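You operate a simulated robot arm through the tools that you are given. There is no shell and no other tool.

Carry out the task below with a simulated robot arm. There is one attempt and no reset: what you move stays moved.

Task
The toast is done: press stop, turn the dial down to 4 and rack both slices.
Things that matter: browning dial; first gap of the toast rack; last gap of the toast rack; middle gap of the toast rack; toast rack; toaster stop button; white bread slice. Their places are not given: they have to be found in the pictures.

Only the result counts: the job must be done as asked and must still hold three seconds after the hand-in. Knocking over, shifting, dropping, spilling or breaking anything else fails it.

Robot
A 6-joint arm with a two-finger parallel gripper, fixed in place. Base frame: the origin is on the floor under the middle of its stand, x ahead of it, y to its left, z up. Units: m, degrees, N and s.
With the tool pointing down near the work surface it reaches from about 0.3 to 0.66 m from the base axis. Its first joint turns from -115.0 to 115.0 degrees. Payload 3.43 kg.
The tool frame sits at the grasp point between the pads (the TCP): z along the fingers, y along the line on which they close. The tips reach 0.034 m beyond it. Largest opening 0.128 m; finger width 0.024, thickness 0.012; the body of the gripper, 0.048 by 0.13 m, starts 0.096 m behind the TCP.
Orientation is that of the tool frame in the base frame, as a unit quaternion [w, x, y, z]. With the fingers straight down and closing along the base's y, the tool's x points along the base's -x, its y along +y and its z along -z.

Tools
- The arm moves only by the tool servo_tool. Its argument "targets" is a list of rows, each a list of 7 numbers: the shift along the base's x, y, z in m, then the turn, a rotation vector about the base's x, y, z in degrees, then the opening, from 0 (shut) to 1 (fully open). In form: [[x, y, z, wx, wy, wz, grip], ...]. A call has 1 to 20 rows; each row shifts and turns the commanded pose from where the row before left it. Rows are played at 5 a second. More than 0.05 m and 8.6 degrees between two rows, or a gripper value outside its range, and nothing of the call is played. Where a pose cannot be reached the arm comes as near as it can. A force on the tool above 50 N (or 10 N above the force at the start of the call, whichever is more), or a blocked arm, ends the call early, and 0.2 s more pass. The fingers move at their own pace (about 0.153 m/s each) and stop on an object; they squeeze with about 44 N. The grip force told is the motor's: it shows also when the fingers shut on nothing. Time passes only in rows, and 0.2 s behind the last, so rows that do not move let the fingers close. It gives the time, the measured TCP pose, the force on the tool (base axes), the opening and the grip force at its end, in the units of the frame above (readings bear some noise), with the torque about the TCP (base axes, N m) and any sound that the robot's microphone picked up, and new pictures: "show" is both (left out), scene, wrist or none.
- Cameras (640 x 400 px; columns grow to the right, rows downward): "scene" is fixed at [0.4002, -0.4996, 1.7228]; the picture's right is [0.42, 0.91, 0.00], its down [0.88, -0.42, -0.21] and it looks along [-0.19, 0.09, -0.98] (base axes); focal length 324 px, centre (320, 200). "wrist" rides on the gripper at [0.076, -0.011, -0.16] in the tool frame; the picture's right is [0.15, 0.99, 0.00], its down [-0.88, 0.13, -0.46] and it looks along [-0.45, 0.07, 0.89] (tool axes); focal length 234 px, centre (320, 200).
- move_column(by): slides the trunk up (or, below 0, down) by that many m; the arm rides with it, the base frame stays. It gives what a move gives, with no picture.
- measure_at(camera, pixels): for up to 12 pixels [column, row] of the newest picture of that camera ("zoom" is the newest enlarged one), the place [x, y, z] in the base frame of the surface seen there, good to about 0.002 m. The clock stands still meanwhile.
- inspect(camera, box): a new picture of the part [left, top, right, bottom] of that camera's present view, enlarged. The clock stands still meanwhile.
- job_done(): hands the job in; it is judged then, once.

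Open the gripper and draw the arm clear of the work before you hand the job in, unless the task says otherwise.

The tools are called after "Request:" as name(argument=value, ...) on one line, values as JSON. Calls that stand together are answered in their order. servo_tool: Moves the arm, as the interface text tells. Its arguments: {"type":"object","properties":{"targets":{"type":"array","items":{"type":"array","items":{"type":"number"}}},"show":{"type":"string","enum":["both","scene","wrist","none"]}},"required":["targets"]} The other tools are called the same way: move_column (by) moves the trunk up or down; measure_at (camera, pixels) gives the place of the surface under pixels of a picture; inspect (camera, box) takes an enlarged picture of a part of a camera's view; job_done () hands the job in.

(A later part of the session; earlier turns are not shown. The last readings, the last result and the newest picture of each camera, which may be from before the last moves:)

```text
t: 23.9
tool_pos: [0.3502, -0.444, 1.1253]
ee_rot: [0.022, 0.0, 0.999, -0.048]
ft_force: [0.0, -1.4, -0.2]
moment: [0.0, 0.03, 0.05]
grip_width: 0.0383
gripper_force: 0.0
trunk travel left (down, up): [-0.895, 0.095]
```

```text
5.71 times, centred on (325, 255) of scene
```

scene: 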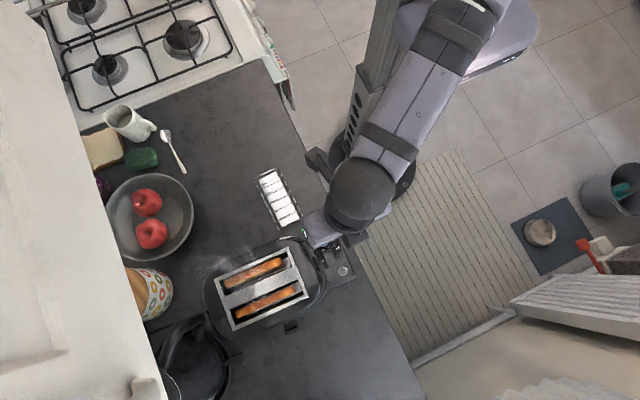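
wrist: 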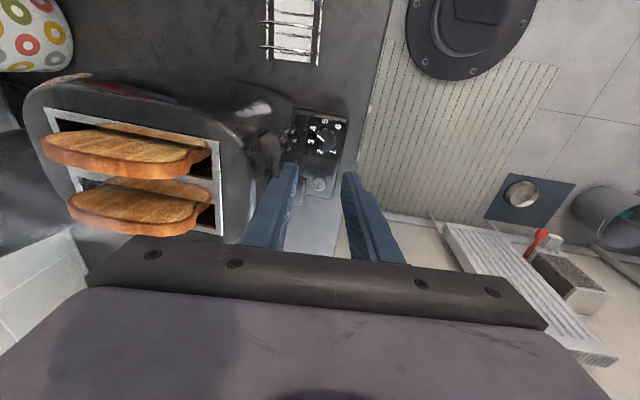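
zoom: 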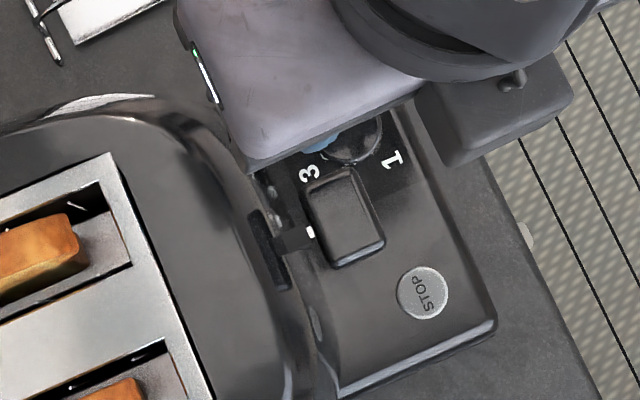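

The mark's direction is ~240°, matching 4 (~241–243°). The arm has limited reach toward the slices (r≈0.7), so I'll raise the trunk to its top to bring the shoulder level with the work, which also lifts the tool clear.

Request:
move_column(by=0.09)

Request:
servo_tool(targets=[[0, 0.01, 0, 5.44, 2.54, 0, 0.4], [0, 0, 0, 0, 0, -8.18, 0.4], [0, 0, 0, 0, 0, -8.18, 0.4], [0, 0, 0, 0, 0, -8.18, 0.4], [0, 0, 0, 0, 0, -8.18, 0.4], [0, 0, 0, 0, 0, -8.18, 0.4], [0, 0, 0, 0, 0, -8.18, 0.4], [0, 0, 0, 0, 0, -8.18, 0.4], [0, 0, 0, 0, 0, -8.18, 0.4], [0, 0, 0, 0, 0, -8.18, 0.4], [0, 0, 0, 0, 0, -8.18, 0.4], [0, 0, 0, 0, 0, -8.2, 0.4], [0, 0, 0, 0, 0, 0, 0.4]])

```text
t: 25.1
tool_pos: [0.3493, -0.4441, 1.2151]
ee_rot: [0.021, -0.001, 0.999, -0.048]
ft_force: [-0.1, -0.2, 0.7]
moment: [-0.02, 0.02, -0.01]
grip_width: 0.0382
gripper_force: 0.1
trunk travel left (down, up): [-0.985, 0.005]
```

```text
t: 27.9
tool_pos: [0.3496, -0.4346, 1.2141]
ee_rot: [0.0, 0.708, 0.706, 0.0]
ft_force: [-1.2, -0.2, -0.1]
moment: [0.0, 0.01, -0.01]
grip_width: 0.0513
gripper_force: 0.1
trunk travel left (down, up): [-0.985, 0.005]
```

scene: 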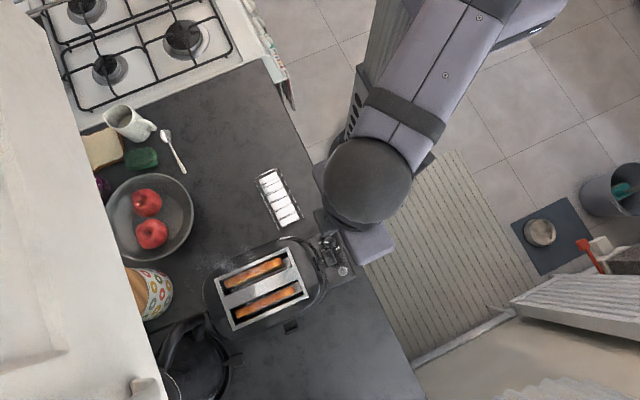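
wrist: 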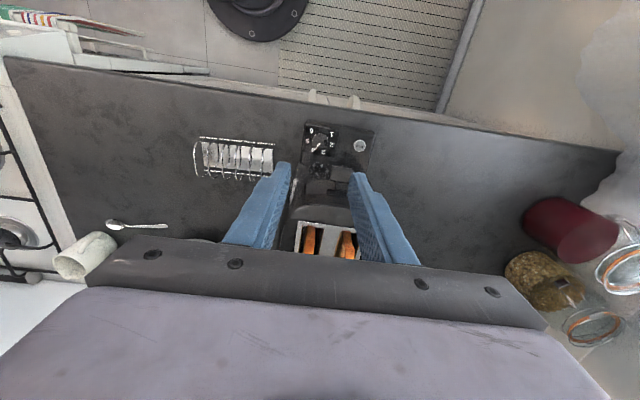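

The tool is level and closes along x again. Now I'll inspect the slices and the rack in the scene view to get precise coordinates.

Request:
inspect(camera="scene", box=[210, 235, 315, 335])

Request:
measure_at(camera="zoom", pixels=[[260, 175], [253, 160], [268, 192], [150, 220], [345, 130], [290, 295], [284, 280], [297, 310], [190, 345], [400, 250], [410, 165], [450, 250]])

Request:
inspect(camera="scene", box=[250, 165, 306, 235])

```text
4.00 times, centred on (262, 285) of scene
```

zoom: 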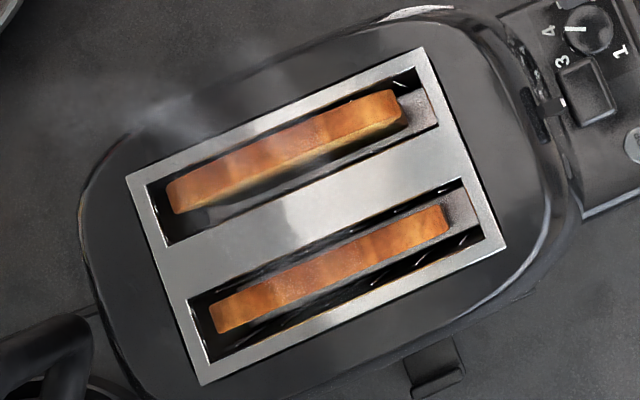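

```text
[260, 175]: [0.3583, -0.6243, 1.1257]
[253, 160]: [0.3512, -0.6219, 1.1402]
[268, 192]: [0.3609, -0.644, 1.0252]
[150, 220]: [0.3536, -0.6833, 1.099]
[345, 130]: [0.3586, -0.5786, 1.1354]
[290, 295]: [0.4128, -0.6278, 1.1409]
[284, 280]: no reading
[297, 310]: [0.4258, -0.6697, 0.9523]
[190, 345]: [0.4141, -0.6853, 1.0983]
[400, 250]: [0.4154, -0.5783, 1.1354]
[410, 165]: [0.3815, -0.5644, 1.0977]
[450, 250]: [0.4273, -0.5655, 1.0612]
```

```text
5.71 times, centred on (278, 200) of scene
```

zoom: 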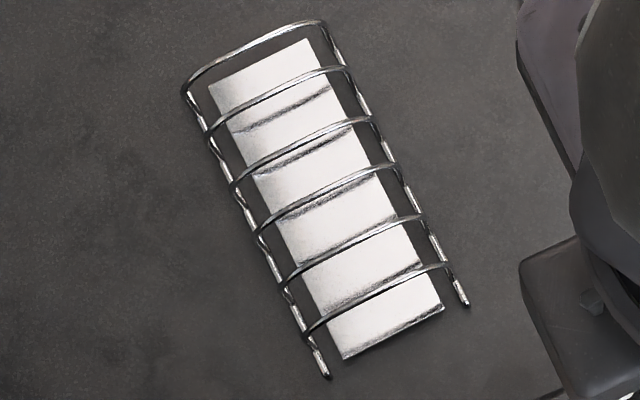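

The dial's mark clearly aims at the 4 in this view. The rack shows six hoops; I'll measure each hoop's crest and the base plate.

Request:
measure_at(camera="zoom", pixels=[[250, 47], [280, 91], [305, 141], [330, 188], [352, 238], [378, 286], [186, 92], [318, 24], [308, 328], [443, 265], [265, 85], [400, 318]])

Request:
measure_at(camera="zoom", pixels=[[235, 57], [266, 100], [290, 148], [312, 198], [335, 248], [360, 297], [327, 375], [466, 304], [345, 355], [440, 308], [212, 88], [308, 42]])

```text
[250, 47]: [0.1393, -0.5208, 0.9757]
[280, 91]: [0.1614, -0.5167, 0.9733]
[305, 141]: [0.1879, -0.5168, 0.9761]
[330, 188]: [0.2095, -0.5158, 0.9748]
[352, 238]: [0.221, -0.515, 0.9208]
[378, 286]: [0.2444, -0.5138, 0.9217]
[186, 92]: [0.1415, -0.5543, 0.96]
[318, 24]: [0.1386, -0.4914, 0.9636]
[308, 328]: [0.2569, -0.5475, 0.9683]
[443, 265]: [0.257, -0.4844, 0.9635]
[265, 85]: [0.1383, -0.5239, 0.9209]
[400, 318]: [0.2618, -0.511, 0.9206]
```

```text
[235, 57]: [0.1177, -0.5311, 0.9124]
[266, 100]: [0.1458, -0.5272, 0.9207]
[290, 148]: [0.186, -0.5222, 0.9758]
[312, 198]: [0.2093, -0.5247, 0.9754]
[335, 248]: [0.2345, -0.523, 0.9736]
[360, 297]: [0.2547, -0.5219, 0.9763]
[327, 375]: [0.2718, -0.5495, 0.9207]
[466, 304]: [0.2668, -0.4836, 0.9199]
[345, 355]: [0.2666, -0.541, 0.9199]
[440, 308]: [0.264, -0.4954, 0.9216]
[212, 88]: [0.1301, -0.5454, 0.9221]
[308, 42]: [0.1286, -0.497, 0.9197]
```

Hoops lie at x≈0.139, 0.1625, 0.187, 0.2095, 0.2335, 0.256 (gap centres 0.151, 0.1745, 0.198, 0.2215, 0.245), base plate z≈0.921, rack centre y≈-0.52. I'll tilt the tool 30° about x (fingers reaching toward -y) for more reach and hover above slice 1.

Request:
servo_tool(targets=[[0, 0, 0, -7.5, 0, 0, 0.4], [0, 0, 0, -7.5, 0, 0, 0.4], [0, 0, 0, -7.5, 0, 0, 0.4], [0, 0, 0, -7.5, 0, 0, 0.4], [0.001, -0.04, 0.0, 0, 0, 0, 0.4], [0.001, -0.04, 0.0, 0, 0, 0, 0.4], [0.0, -0.04, 0.0, 0, 0, 0, 0.4], [0.0, -0.035, 0.0, 0, 0, 0, 0.4], [0, 0, 0, 0, 0, 0, 0.4]])

Request:
inspect(camera="wrist", box=[220, 100, 420, 230])

```text
t: 29.9
tool_pos: [0.3518, -0.5892, 1.216]
ee_rot: [0.183, 0.683, 0.683, -0.184]
ft_force: [-0.7, 0.1, -0.1]
moment: [-0.01, -0.01, 0.02]
grip_width: 0.0514
gripper_force: 0.0
trunk travel left (down, up): [-0.985, 0.005]
```

scene: 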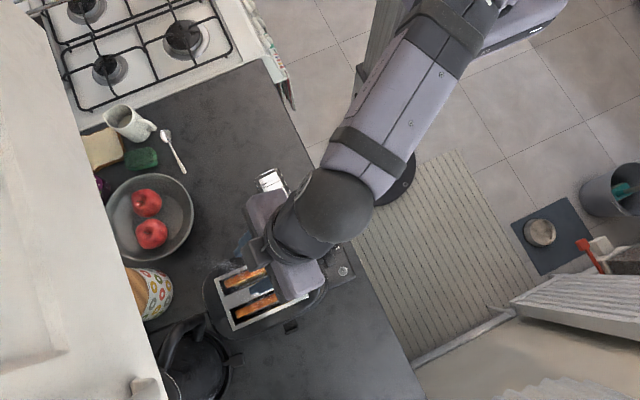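
wrist: 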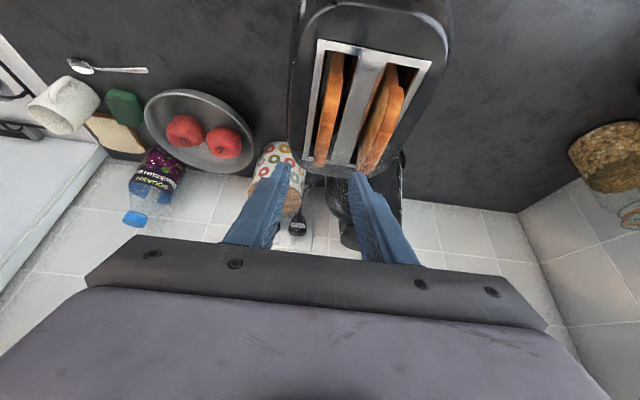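

```text
3.08 times, centred on (320, 165) of wrist
```

zoom: 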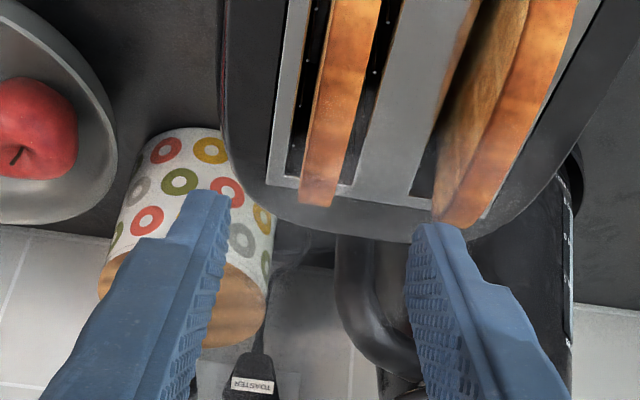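

The tilt is 30° and the TCP sits at (0.352, -0.589, 1.216), straddling slice 1 in the wrist view. I'll measure the slice edges from this side.

Request:
measure_at(camera="zoom", pixels=[[324, 100], [338, 100], [352, 100], [308, 180], [322, 180], [334, 180], [336, 30], [370, 30], [505, 100], [530, 100], [550, 60], [450, 200]])

```text
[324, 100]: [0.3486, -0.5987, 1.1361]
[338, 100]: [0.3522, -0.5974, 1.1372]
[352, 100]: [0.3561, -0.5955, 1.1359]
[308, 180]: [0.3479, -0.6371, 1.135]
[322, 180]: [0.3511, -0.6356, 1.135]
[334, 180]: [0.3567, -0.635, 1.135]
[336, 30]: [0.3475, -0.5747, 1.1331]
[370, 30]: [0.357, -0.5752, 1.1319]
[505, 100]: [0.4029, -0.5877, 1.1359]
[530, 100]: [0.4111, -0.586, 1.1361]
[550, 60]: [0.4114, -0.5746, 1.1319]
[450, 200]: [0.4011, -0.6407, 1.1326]
```

Slice 1 spans x≈0.3465–0.3585 (centre 0.3525) with its top at ~1.136. I'll descend to TCP z≈1.140, so the lowest tip corner stays ~6 mm above the metal plate.

Request:
servo_tool(targets=[[0.0005, 0, -0.025, 0, 0, 0, 0.4], [0, 0, -0.025, 0, 0, 0, 0.4], [0, 0, -0.02, 0, 0, 0, 0.4], [0, 0, -0.006, 0, 0, 0, 0.4], [0, 0, 0, 0, 0, 0, 0.4]])

Request:
inspect(camera="wrist", box=[220, 60, 420, 230])

```text
t: 31.1
tool_pos: [0.3534, -0.5908, 1.1392]
ee_rot: [0.182, 0.683, 0.683, -0.184]
ft_force: [-0.6, 0.1, -0.2]
moment: [0.01, 0.0, 0.01]
grip_width: 0.0512
gripper_force: 0.1
trunk travel left (down, up): [-0.985, 0.005]
```

scene: 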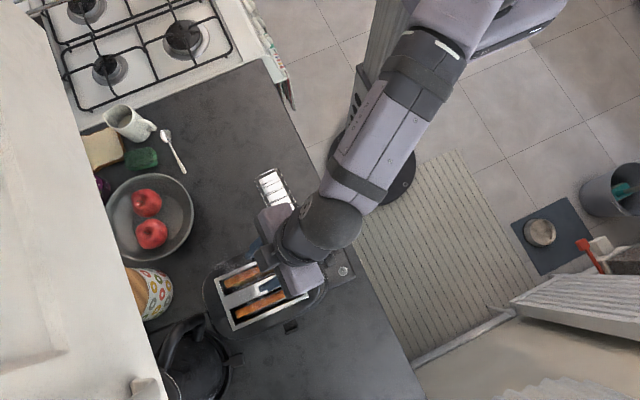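
wrist: 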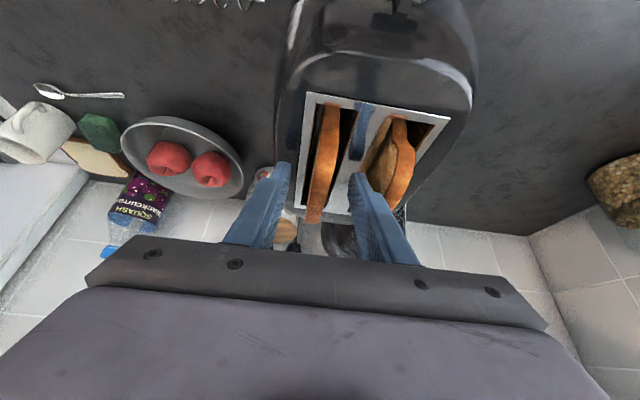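

```text
2.35 times, centred on (320, 145) of wrist
```

zoom: 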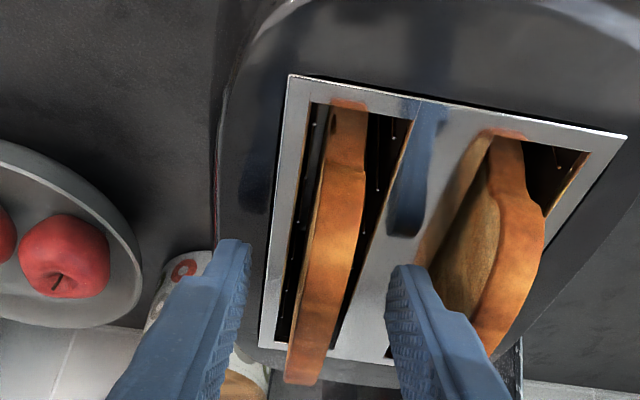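

Slice 1 lies between the fingertips with both fingers clear of the plate and slice 2. I'll close on it.

Request:
servo_tool(targets=[[0, 0, 0, 0, 0, 0, 0.25], [0, 0, 0, 0, 0, 0, 0.05], [0, 0, 0, 0, 0, 0, 0.05], [0, 0, 0, 0, 0, 0, 0.05]], show="wrist")

```text
t: 32.1
tool_pos: [0.3539, -0.5895, 1.1393]
ee_rot: [0.182, 0.683, 0.683, -0.184]
ft_force: [0.5, -1.1, -0.2]
moment: [0.04, -0.03, -0.02]
grip_width: 0.0112
gripper_force: 44.5
trunk travel left (down, up): [-0.985, 0.005]
```

wrist: 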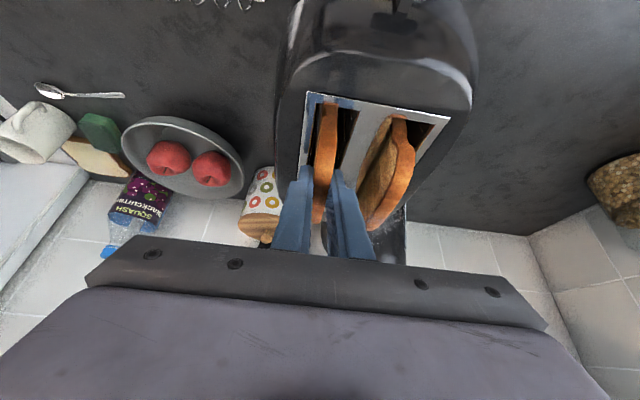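

Slice 1 is gripped (width 0.0112, 44 N). I'll lift straight up 0.10 m out of the slot.

Request:
servo_tool(targets=[[0, 0, 0.01, 0, 0, 0, 0.05], [0, 0, 0.02, 0, 0, 0, 0.05], [0, 0, 0.025, 0, 0, 0, 0.05], [0, 0, 0.025, 0, 0, 0, 0.05], [0, 0, 0.025, 0, 0, 0, 0.05], [0, 0, 0, 0, 0, 0, 0.05]])

```text
t: 33.5
tool_pos: [0.3542, -0.5903, 1.2433]
ee_rot: [0.182, 0.683, 0.683, -0.184]
ft_force: [-0.3, -0.4, -0.7]
moment: [-0.01, -0.03, -0.02]
grip_width: 0.0118
gripper_force: 43.9
trunk travel left (down, up): [-0.985, 0.005]
```

scene: 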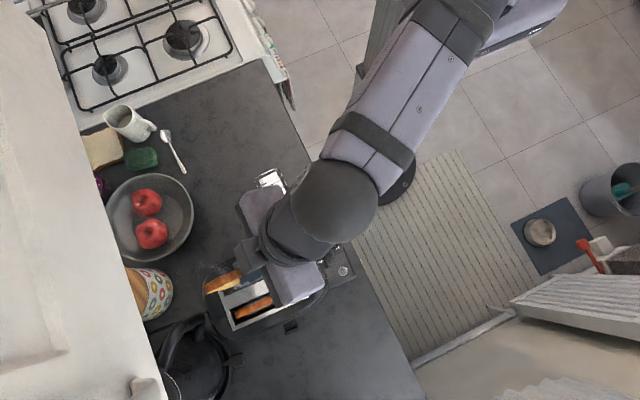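
wrist: 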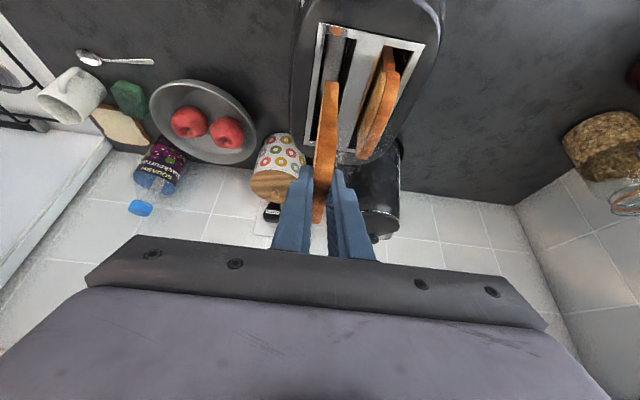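

The slice is out and hanging straight. I'll carry it over to the first gap of the rack (x≈0.151, slice centre y≈-0.5185 → TCP y≈-0.5005), staying high, and then look.

Request:
servo_tool(targets=[[-0.02, 0.01, 0, 0, 0, 0, 0.05], [-0.035, 0.016, 0, 0, 0, 0, 0.05], [-0.035, 0.016, 0, 0, 0, 0, 0.05], [-0.035, 0.016, 0, 0, 0, 0, 0.05], [-0.035, 0.016, 0, 0, 0, 0, 0.05], [-0.025, 0.01, 0, 0, 0, 0, 0.05], [-0.018, 0.006, 0, 0, 0, 0, 0.05], [0, 0, 0, 0, 0, 0, 0.05]])

```text
t: 35.3
tool_pos: [0.151, -0.5015, 1.2427]
ee_rot: [0.182, 0.683, 0.684, -0.183]
ft_force: [0.7, 0.0, 0.0]
moment: [0.03, 0.0, -0.1]
grip_width: 0.0115
gripper_force: 44.0
trunk travel left (down, up): [-0.985, 0.005]
```

scene: 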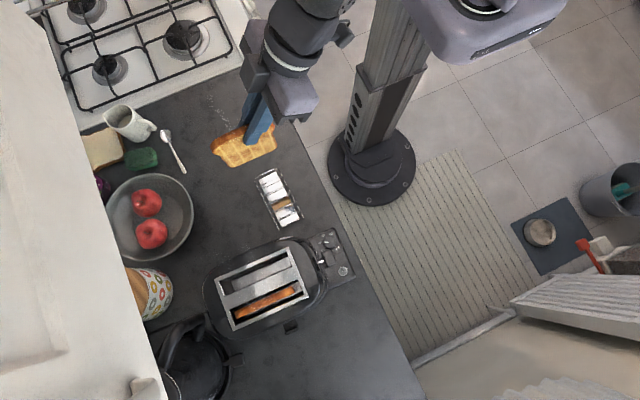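
wrist: 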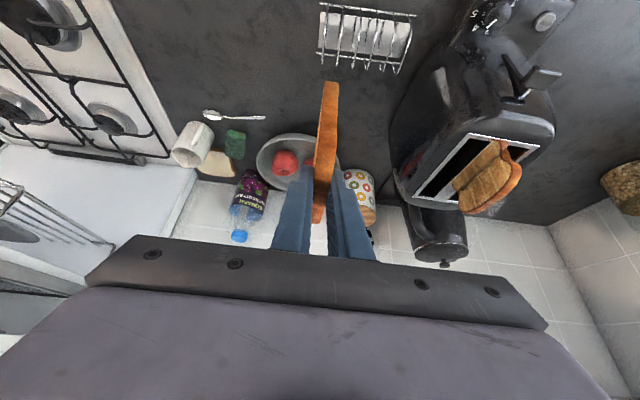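

The scene view now shows the slice face at about (245,148). I'll zoom in and measure its corners to know its position and bottom edge.

Request:
inspect(camera="scene", box=[205, 105, 315, 235])

```text
3.08 times, centred on (260, 170) of scene
```

zoom: 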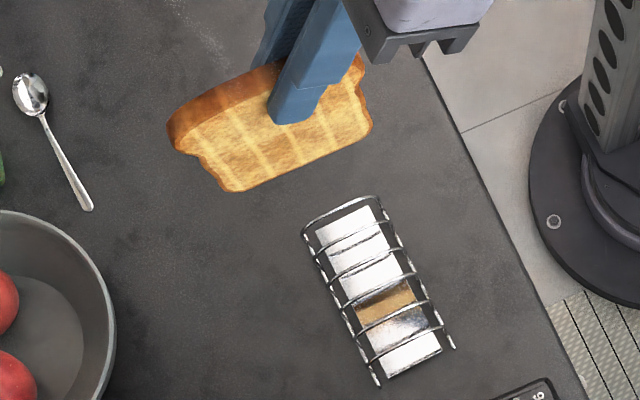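

Request:
measure_at(camera="zoom", pixels=[[235, 188], [300, 160], [367, 133], [270, 174], [190, 148], [250, 140], [355, 100], [175, 130], [260, 85], [220, 95], [340, 138], [245, 180]])

```text
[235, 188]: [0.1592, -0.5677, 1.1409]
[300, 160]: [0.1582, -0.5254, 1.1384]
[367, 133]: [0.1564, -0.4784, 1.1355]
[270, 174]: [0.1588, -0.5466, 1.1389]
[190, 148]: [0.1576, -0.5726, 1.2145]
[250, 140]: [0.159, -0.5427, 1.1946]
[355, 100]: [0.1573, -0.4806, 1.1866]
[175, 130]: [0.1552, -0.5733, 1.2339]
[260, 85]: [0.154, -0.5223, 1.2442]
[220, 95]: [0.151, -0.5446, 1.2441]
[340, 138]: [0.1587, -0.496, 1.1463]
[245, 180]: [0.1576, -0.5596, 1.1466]
```

The slice's bottom edge is at z≈1.138, its +x face at x≈0.158 (centre ≈0.152) and y spans -0.573…-0.476. I'll shift (-0.002, +0.005) and lower until the bottom is ~2 cm above the hoop crests.

Request:
servo_tool(targets=[[-0.001, 0.0025, -0.02, 0, 0, 0, 0.05], [-0.001, 0.0025, -0.04, 0, 0, 0, 0.05], [0, 0, -0.04, 0, 0, 0, 0.05], [0, 0, -0.04, 0, 0, 0, 0.05], [0, 0, 0, 0, 0, 0, 0.05]])

Request:
inspect(camera="scene", box=[235, 130, 315, 230])

Request:
inspect(camera="wrist", box=[250, 0, 420, 110])

```text
t: 36.5
tool_pos: [0.1473, -0.4942, 1.1022]
ee_rot: [0.182, 0.684, 0.682, -0.184]
ft_force: [0.8, 0.6, -0.6]
moment: [0.0, 0.04, -0.01]
grip_width: 0.0117
gripper_force: 44.1
trunk travel left (down, up): [-0.985, 0.005]
```

scene: 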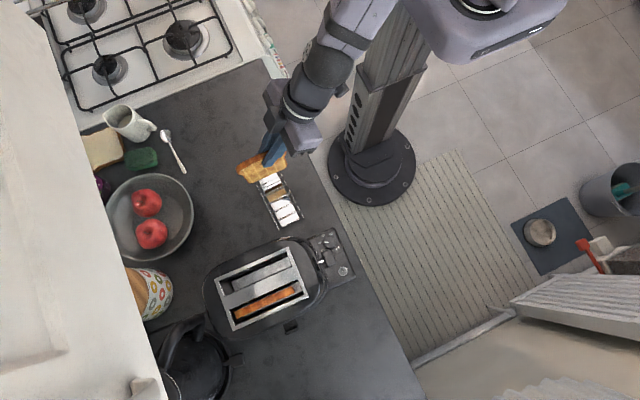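
wrist: 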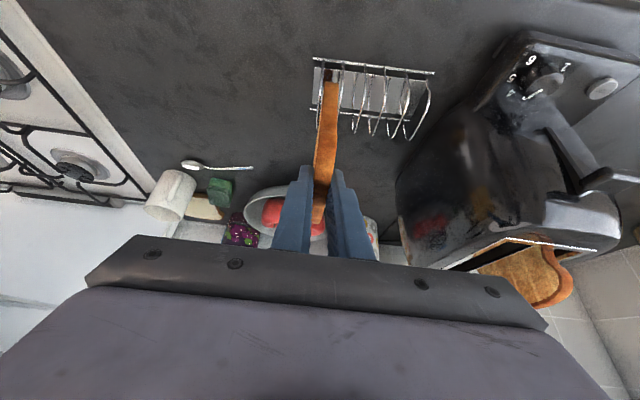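

```text
4.00 times, centred on (275, 180) of scene
```

zoom: 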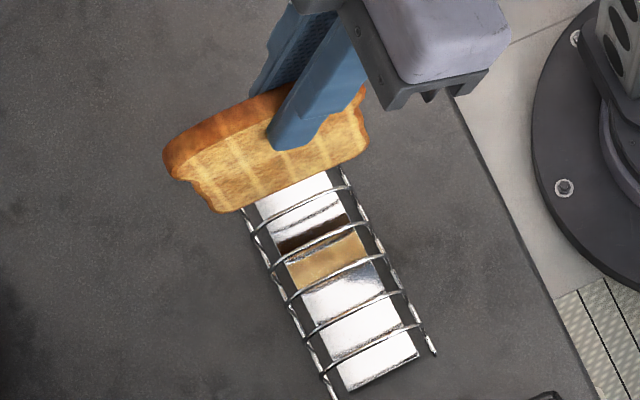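

```text
3.64 times, centred on (335, 55) of wrist
```

zoom: 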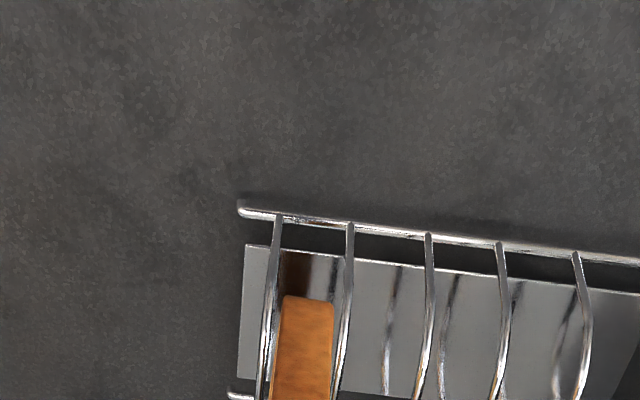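

Seen from the wrist, the slice lines up with the first gap; I want to compare the slice's x-position with the hoops in one picture. I'll zoom the scene camera tightly and measure both.

Request:
inspect(camera="scene", box=[245, 150, 301, 190])

```text
10.00 times, centred on (273, 170) of scene
```

zoom: 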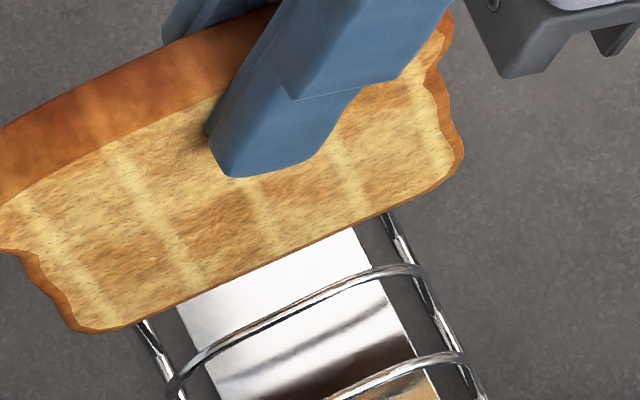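

The bottom edge of the slice and hoop 2 are both visible; I'll measure points along both.

Request:
measure_at(camera="zoom", pixels=[[90, 322], [180, 295], [270, 256], [360, 217], [440, 178], [120, 280], [300, 200], [290, 309], [240, 334], [350, 281], [400, 268], [440, 358]])

```text
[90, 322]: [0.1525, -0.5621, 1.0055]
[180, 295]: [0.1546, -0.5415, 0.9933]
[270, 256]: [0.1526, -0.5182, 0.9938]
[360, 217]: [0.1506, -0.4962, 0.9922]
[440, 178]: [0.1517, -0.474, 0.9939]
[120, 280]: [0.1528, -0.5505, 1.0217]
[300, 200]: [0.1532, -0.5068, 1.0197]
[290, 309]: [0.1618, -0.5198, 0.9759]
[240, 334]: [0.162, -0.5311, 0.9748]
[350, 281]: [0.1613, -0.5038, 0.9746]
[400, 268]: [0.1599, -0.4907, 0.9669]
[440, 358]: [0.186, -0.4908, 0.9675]
```

The slice's +x face is at x≈0.1528 (centre ≈0.147), while the gap centre between hoops 1 and 2 is ≈0.150. I'll shift +0.003 and lower so the bottom just enters the gap, then check.

Request:
servo_tool(targets=[[0.003, 0, 0, 0, 0, 0, 0.05], [0, 0, 0, 0, 0, 0, 0.05], [0, 0, -0.01, 0, 0, 0, 0.05], [0, 0, 0, 0, 0, 0, 0.05]])

Request:
inspect(camera="scene", box=[245, 150, 301, 190])

Request:
measure_at(camera="zoom", pixels=[[180, 295], [270, 256], [360, 217], [300, 200], [240, 250], [360, 180], [290, 311], [240, 336], [350, 283]])

```text
t: 37.5
tool_pos: [0.1512, -0.4938, 1.0923]
ee_rot: [0.183, 0.683, 0.683, -0.183]
ft_force: [-0.2, 0.1, -0.5]
moment: [0.0, 0.01, -0.01]
grip_width: 0.0115
gripper_force: 44.5
trunk travel left (down, up): [-0.985, 0.005]
```

scene: 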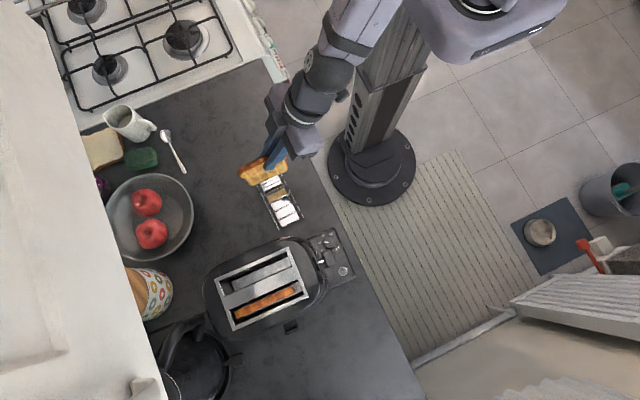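
wrist: 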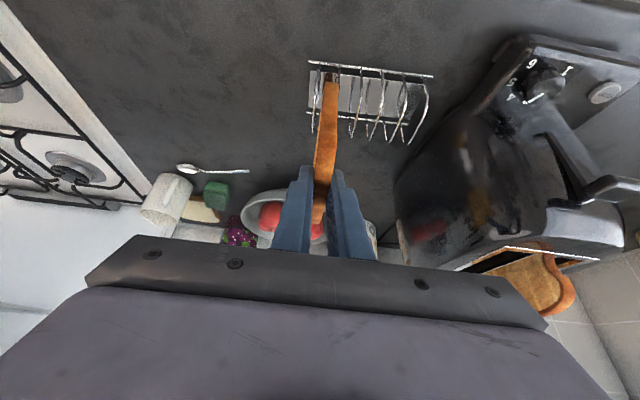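

```text
10.00 times, centred on (273, 170) of scene
```

zoom: 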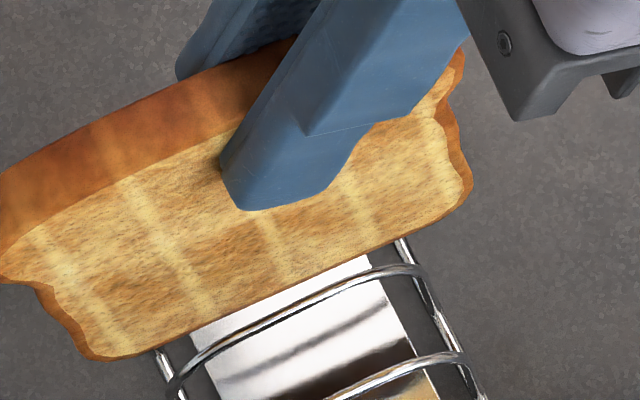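

```text
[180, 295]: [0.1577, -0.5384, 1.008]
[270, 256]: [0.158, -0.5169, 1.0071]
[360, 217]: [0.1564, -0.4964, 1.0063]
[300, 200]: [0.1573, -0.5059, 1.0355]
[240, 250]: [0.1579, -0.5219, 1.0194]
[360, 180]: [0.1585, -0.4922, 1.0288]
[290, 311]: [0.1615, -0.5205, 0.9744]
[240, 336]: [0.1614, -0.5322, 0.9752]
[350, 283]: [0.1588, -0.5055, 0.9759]
```

The +x face is now at ≈0.1577, slightly too close to hoop 2 (≈0.161). I'll shift back 2 mm and re-measure before entering.

Request:
servo_tool(targets=[[-0.002, 0, 0, 0, 0, 0, 0.05], [0, 0, 0, 0, 0, 0, 0.05], [0, 0, 0, 0, 0, 0, 0.05]], show="none")

Request:
inspect(camera="scene", box=[245, 150, 301, 190])

Request:
measure_at(camera="zoom", pixels=[[180, 300], [270, 262], [360, 222], [300, 220], [240, 260], [360, 200], [290, 311], [240, 336], [350, 283], [440, 358], [380, 378], [200, 280]])

```text
t: 38.3
tool_pos: [0.1486, -0.4935, 1.0933]
ee_rot: [0.181, 0.684, 0.683, -0.184]
ft_force: [-0.6, -0.3, -0.5]
moment: [0.0, -0.01, 0.01]
grip_width: 0.0117
gripper_force: 44.3
trunk travel left (down, up): [-0.985, 0.005]
```

```text
10.00 times, centred on (273, 170) of scene
```

zoom: 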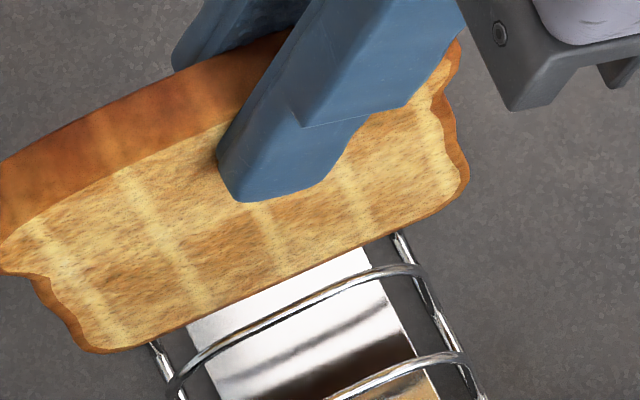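

```text
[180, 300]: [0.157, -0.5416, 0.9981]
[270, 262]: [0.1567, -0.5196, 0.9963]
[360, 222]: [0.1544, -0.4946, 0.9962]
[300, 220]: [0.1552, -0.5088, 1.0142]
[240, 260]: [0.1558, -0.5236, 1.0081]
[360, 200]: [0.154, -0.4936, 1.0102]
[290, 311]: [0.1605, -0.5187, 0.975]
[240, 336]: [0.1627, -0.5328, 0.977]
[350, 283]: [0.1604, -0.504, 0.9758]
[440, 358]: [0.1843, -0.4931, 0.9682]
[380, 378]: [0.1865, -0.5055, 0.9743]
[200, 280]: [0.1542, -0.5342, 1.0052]
```

The slice centre is now ≈0.1497, matching the gap centre. I'll lower it 45 mm into the gap and watch the forces.

Request:
servo_tool(targets=[[0, 0, -0.01, 0, 0, 0, 0.05], [0, 0, -0.01, 0, 0, 0, 0.05], [0, 0, -0.01, 0, 0, 0, 0.05], [0, 0, -0.01, 0, 0, 0, 0.05], [0, 0, -0.005, 0, 0, 0, 0.05], [0, 0, 0, 0, 0, 0, 0.05]])

Request:
inspect(camera="scene", box=[245, 150, 301, 190])

Request:
inspect(camera="wrist", box=[250, 50, 450, 180])

```text
t: 39.7
tool_pos: [0.149, -0.4935, 1.0484]
ee_rot: [0.182, 0.683, 0.683, -0.183]
ft_force: [-0.9, -0.6, -0.1]
moment: [0.0, 0.0, -0.01]
grip_width: 0.0117
gripper_force: 43.8
trunk travel left (down, up): [-0.985, 0.005]
```

scene: 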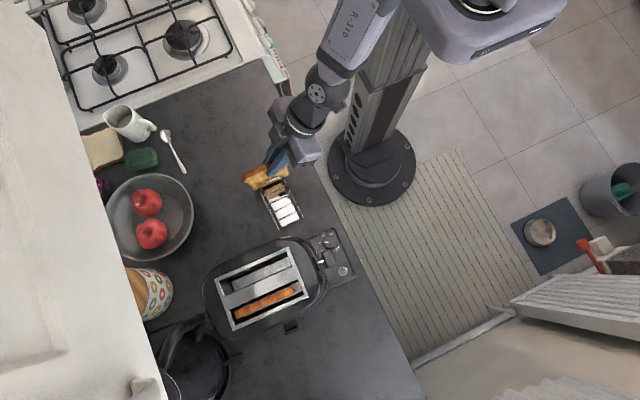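
wrist: 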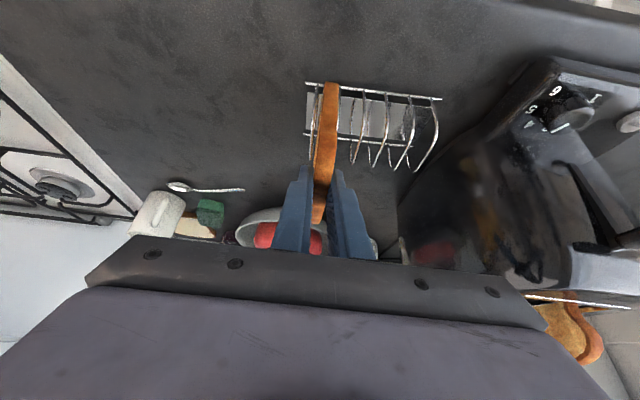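

```text
10.00 times, centred on (273, 170) of scene
```

zoom: 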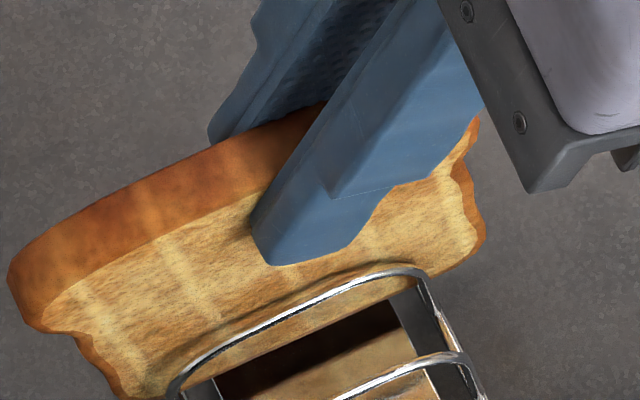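

```text
3.08 times, centred on (350, 115) of wrist
```

zoom: 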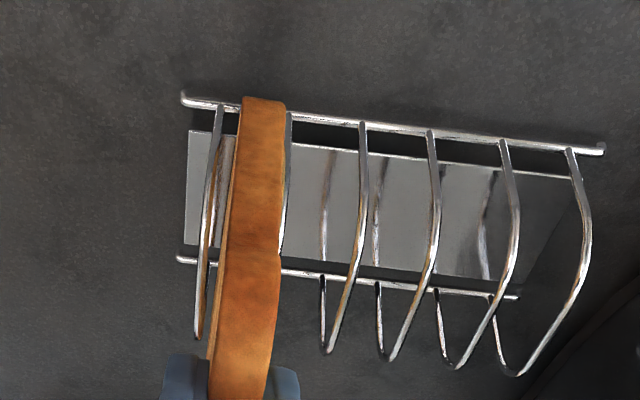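

The slice is between hoops 1 and 2 with no contact force. I'll lower it the rest of the way in small steps, toward plate contact at about TCP z≈1.026.

Request:
servo_tool(targets=[[0, 0, -0.008, 0, 0, 0, 0.05], [0, 0, -0.006, 0, 0, 0, 0.05], [0, 0, -0.004, 0, 0, 0, 0.05], [0, 0, -0.002, 0, 0, 0, 0.05], [0, 0, 0, 0, 0, 0, 0.05]])

Request:
inspect(camera="scene", box=[245, 155, 315, 205])

```text
t: 40.9
tool_pos: [0.1482, -0.4946, 1.0352]
ee_rot: [0.187, 0.682, 0.682, -0.187]
ft_force: [-0.7, 2.3, 33.7]
moment: [0.55, -0.24, 0.03]
grip_width: 0.0118
gripper_force: 43.8
trunk travel left (down, up): [-0.985, 0.005]
```

scene: 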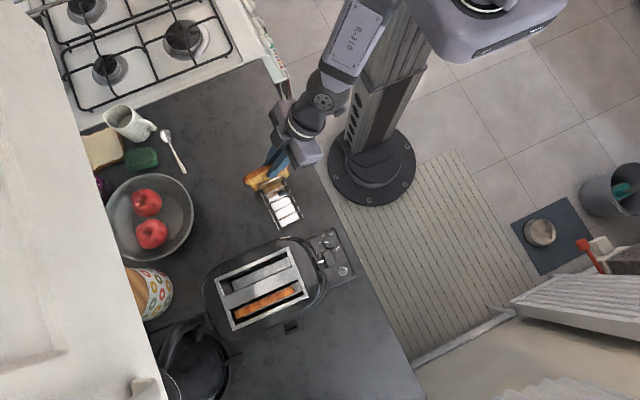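
wrist: 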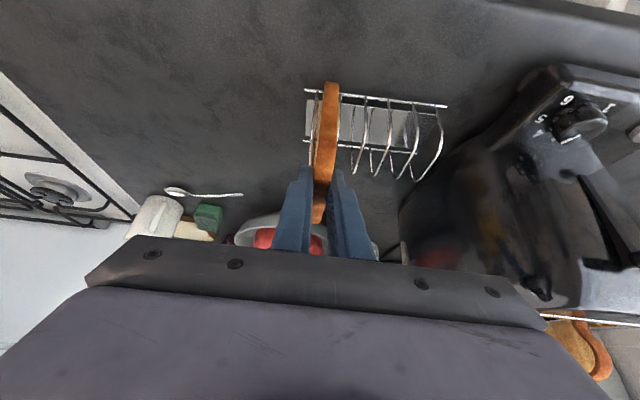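

```text
8.00 times, centred on (280, 180) of scene
```

zoom: 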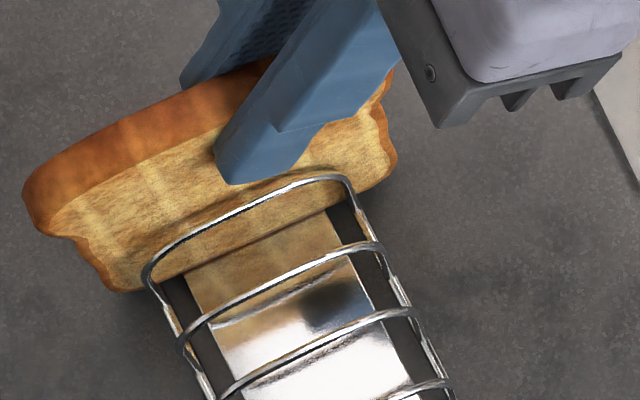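

Contact: 33.7 N upward at TCP z 1.035, so the slice is seated on the rack's rails. I'll ease up ~6 mm of command to relieve the load, then check before releasing.

Request:
servo_tool(targets=[[0, 0, 0.003, 0, 0, 0, 0.05], [0, 0, 0.003, 0, 0, 0, 0.05], [0, 0, 0, 0, 0, 0, 0.05]], show="none")

Request:
inspect(camera="scene", box=[245, 160, 315, 235])

Request:
inspect(camera="wrist", box=[260, 60, 460, 190])

```text
t: 41.7
tool_pos: [0.1485, -0.4949, 1.035]
ee_rot: [0.182, 0.683, 0.683, -0.183]
ft_force: [-0.7, -3.5, 12.1]
moment: [-0.65, 0.16, -0.09]
grip_width: 0.0115
gripper_force: 43.9
trunk travel left (down, up): [-0.985, 0.005]
```

```text
5.33 times, centred on (280, 198) of scene
```

zoom: 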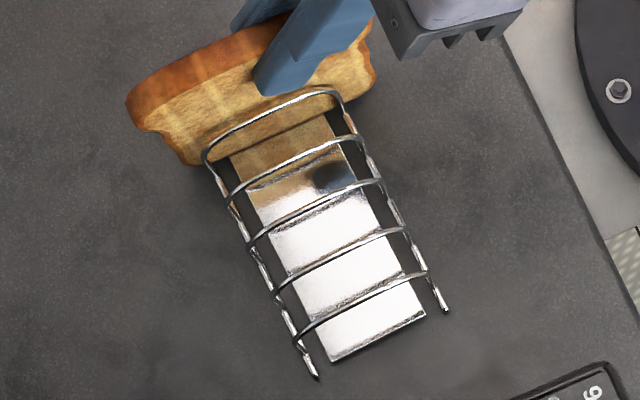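

```text
3.08 times, centred on (360, 125) of wrist
```

zoom: 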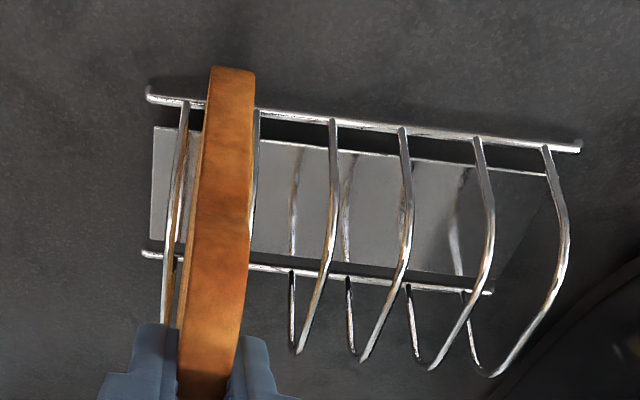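

The load is down to 12 N. I'll ease up 3 mm more and then open the gripper a little to release the slice.

Request:
servo_tool(targets=[[0, 0, 0.002, 0, 0, 0, 0.05], [0, 0, 0.0015, 0, 0, 0, 0.05], [0, 0, 0, 0, 0, 0, 0.05]], show="none")

Request:
servo_tool(targets=[[0, 0, 0, 0, 0, 0, 0.12], [0, 0, 0, 0, 0, 0, 0.16], [0, 0, 0, 0, 0, 0, 0.2], [0, 0, 0, 0, 0, 0, 0.25], [0, 0, 0, 0, 0, 0, 0.25]])

Request:
inspect(camera="scene", box=[245, 160, 315, 235])

Request:
inspect(camera="wrist", box=[260, 60, 460, 190])

```text
t: 42.5
tool_pos: [0.1489, -0.4944, 1.0375]
ee_rot: [0.181, 0.683, 0.683, -0.182]
ft_force: [-0.1, -0.1, -0.5]
moment: [0.02, -0.01, -0.03]
grip_width: 0.0117
gripper_force: 44.3
trunk travel left (down, up): [-0.985, 0.005]
```

```text
t: 43.7
tool_pos: [0.1495, -0.4943, 1.0382]
ee_rot: [0.182, 0.683, 0.683, -0.183]
ft_force: [0.1, 0.1, -0.7]
moment: [-0.02, 0.01, 0.03]
grip_width: 0.0321
gripper_force: 0.0
trunk travel left (down, up): [-0.985, 0.005]
```

scene: 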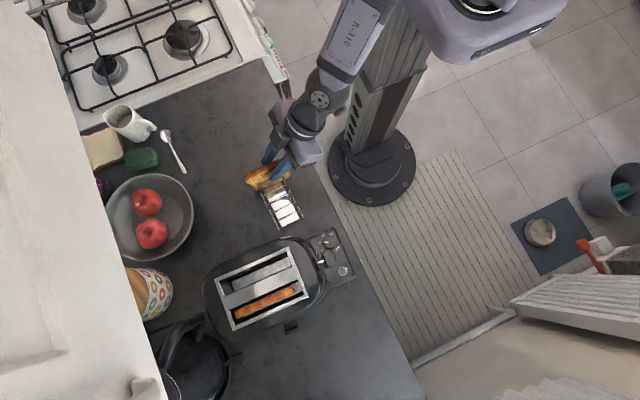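
wrist: 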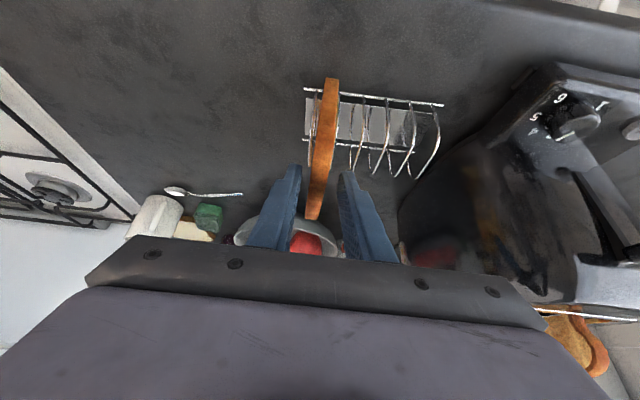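

```text
5.33 times, centred on (280, 198) of scene
```

zoom: 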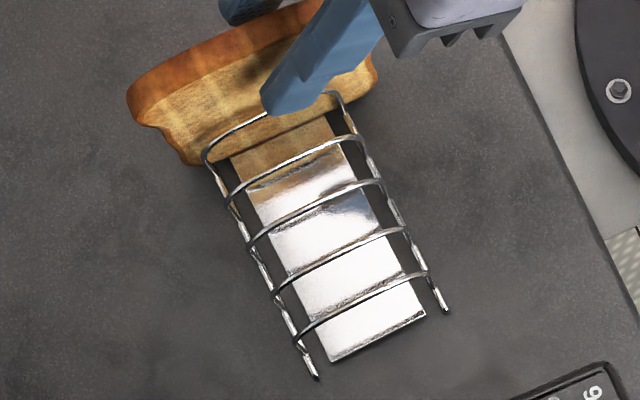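

```text
3.08 times, centred on (360, 125) of wrist
```

zoom: 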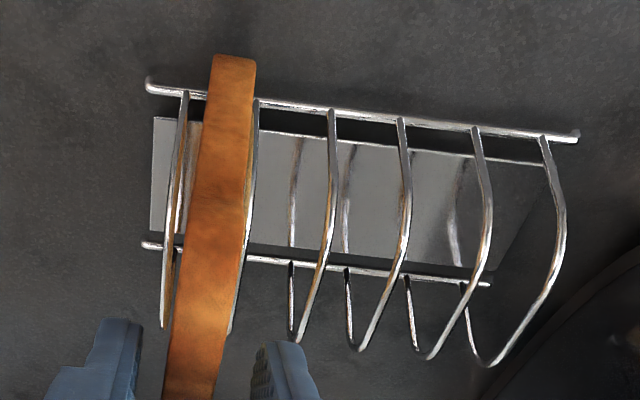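

Slice 1 stands in the first gap, and the fingers are clear of it on both sides. I'll withdraw straight up.

Request:
servo_tool(targets=[[0, 0.003, 0.01, 0, 0, 0, 0.27], [0, 0.005, 0.02, 0, 0, 0, 0.3], [0, 0, 0.03, 0, 0, 0, 0.3], [0, 0, 0.04, 0, 0, 0, 0.4], [0, 0, 0.04, 0, 0, 0, 0.4], [0, 0, 0.04, 0, 0, 0, 0.4], [0, 0, 0, 0, 0, 0, 0.4]])

Request:
inspect(camera="scene", box=[245, 160, 315, 235])

```text
t: 45.3
tool_pos: [0.1509, -0.4867, 1.2166]
ee_rot: [0.182, 0.683, 0.683, -0.183]
ft_force: [0.2, 0.0, -0.4]
moment: [0.02, 0.02, 0.01]
grip_width: 0.0512
gripper_force: 0.1
trunk travel left (down, up): [-0.985, 0.005]
```

scene: 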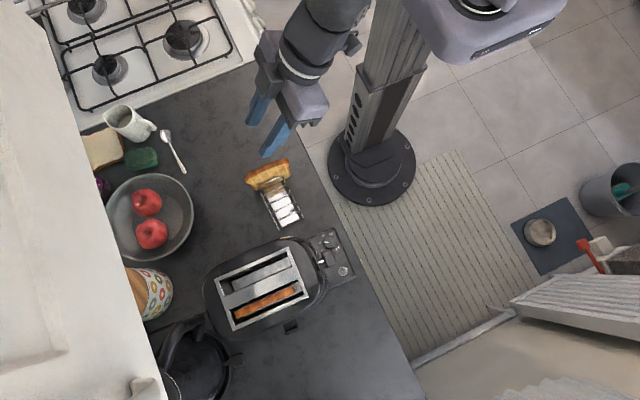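
wrist: 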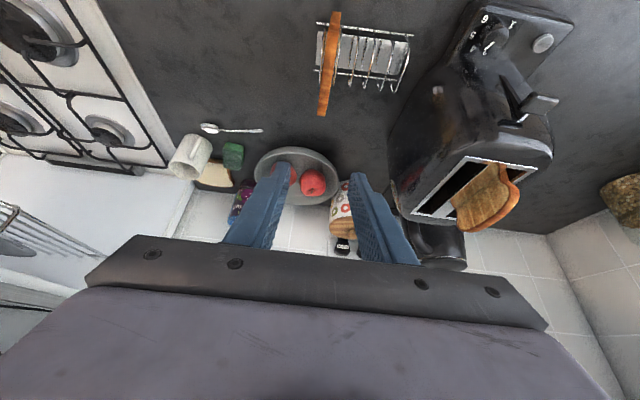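

```text
5.33 times, centred on (280, 198) of scene
```

zoom: 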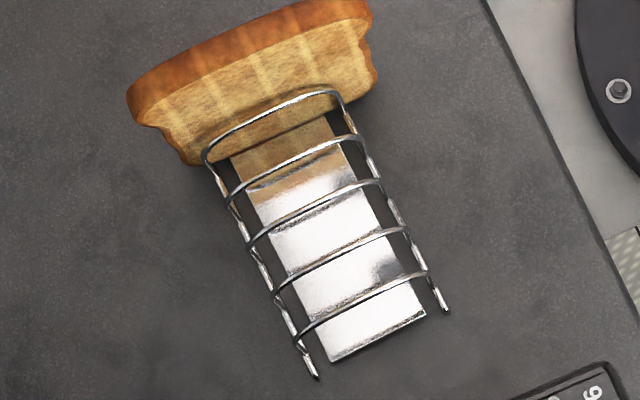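

Slice 1 stays upright in the first gap. Now I'll go over to slice 2 (x≈0.410, y≈-0.59), staying above it.

Request:
servo_tool(targets=[[0.02, -0.008, 0, 0, 0, 0, 0.4], [0.036, -0.0145, 0, 0, 0, 0, 0.4], [0.036, -0.0145, 0, 0, 0, 0, 0.4], [0.036, -0.0145, 0, 0, 0, 0, 0.4], [0.036, -0.0145, -0.005, 0, 0, 0, 0.4], [0.036, -0.0145, -0.005, 0, 0, 0, 0.4], [0.036, -0.0145, -0.005, 0, 0, 0, 0.4], [0.023, -0.008, 0, 0, 0, 0, 0.4], [0, 0, 0, 0, 0, 0, 0.4]])

Request:
inspect(camera="wrist", box=[220, 80, 420, 230])

```text
t: 47.3
tool_pos: [0.406, -0.5886, 1.204]
ee_rot: [0.183, 0.683, 0.683, -0.184]
ft_force: [0.1, 0.0, 1.3]
moment: [0.01, 0.02, -0.02]
grip_width: 0.0512
gripper_force: 0.1
trunk travel left (down, up): [-0.985, 0.005]
```

scene: 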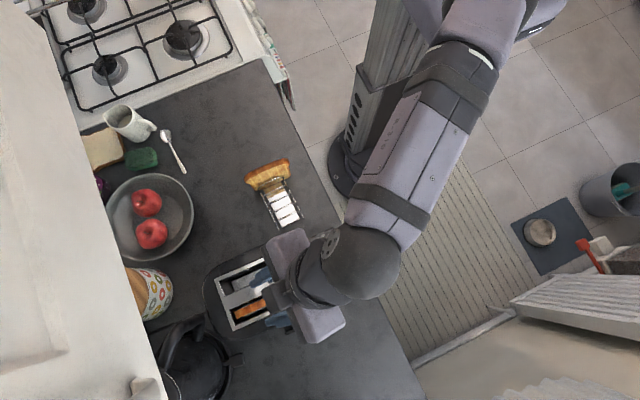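
wrist: 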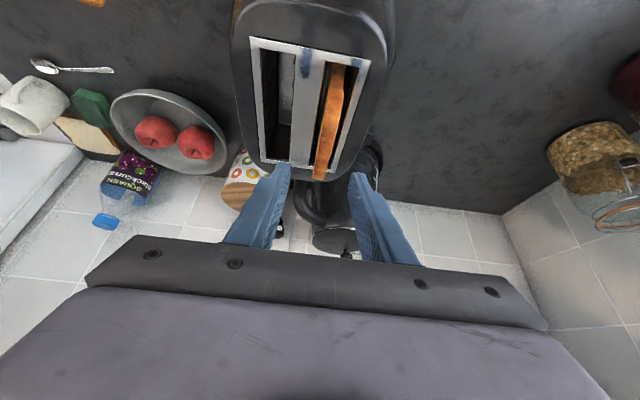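

```text
2.67 times, centred on (320, 155) of wrist
```

zoom: 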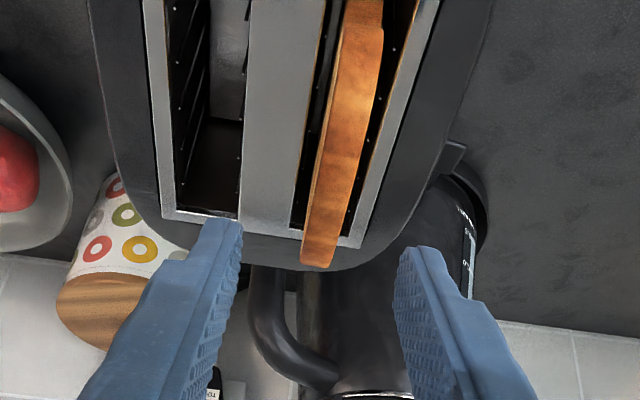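

Reached without trouble at (0.406, -0.589, 1.204); slice 2 runs between the fingers in view. I'll measure its edges.

Request:
measure_at(camera="zoom", pixels=[[325, 160], [340, 160], [354, 160], [308, 240], [320, 240], [332, 240], [336, 80], [355, 80], [374, 80], [349, 120], [345, 30], [378, 30]])

```text
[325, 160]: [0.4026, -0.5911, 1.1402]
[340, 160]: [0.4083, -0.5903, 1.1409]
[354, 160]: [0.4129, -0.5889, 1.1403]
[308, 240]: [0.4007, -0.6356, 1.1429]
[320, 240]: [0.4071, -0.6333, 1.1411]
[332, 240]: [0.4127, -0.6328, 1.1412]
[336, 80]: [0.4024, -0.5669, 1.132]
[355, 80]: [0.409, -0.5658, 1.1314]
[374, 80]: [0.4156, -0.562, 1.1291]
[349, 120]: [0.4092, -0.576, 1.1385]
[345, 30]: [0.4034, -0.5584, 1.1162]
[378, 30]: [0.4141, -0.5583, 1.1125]
```

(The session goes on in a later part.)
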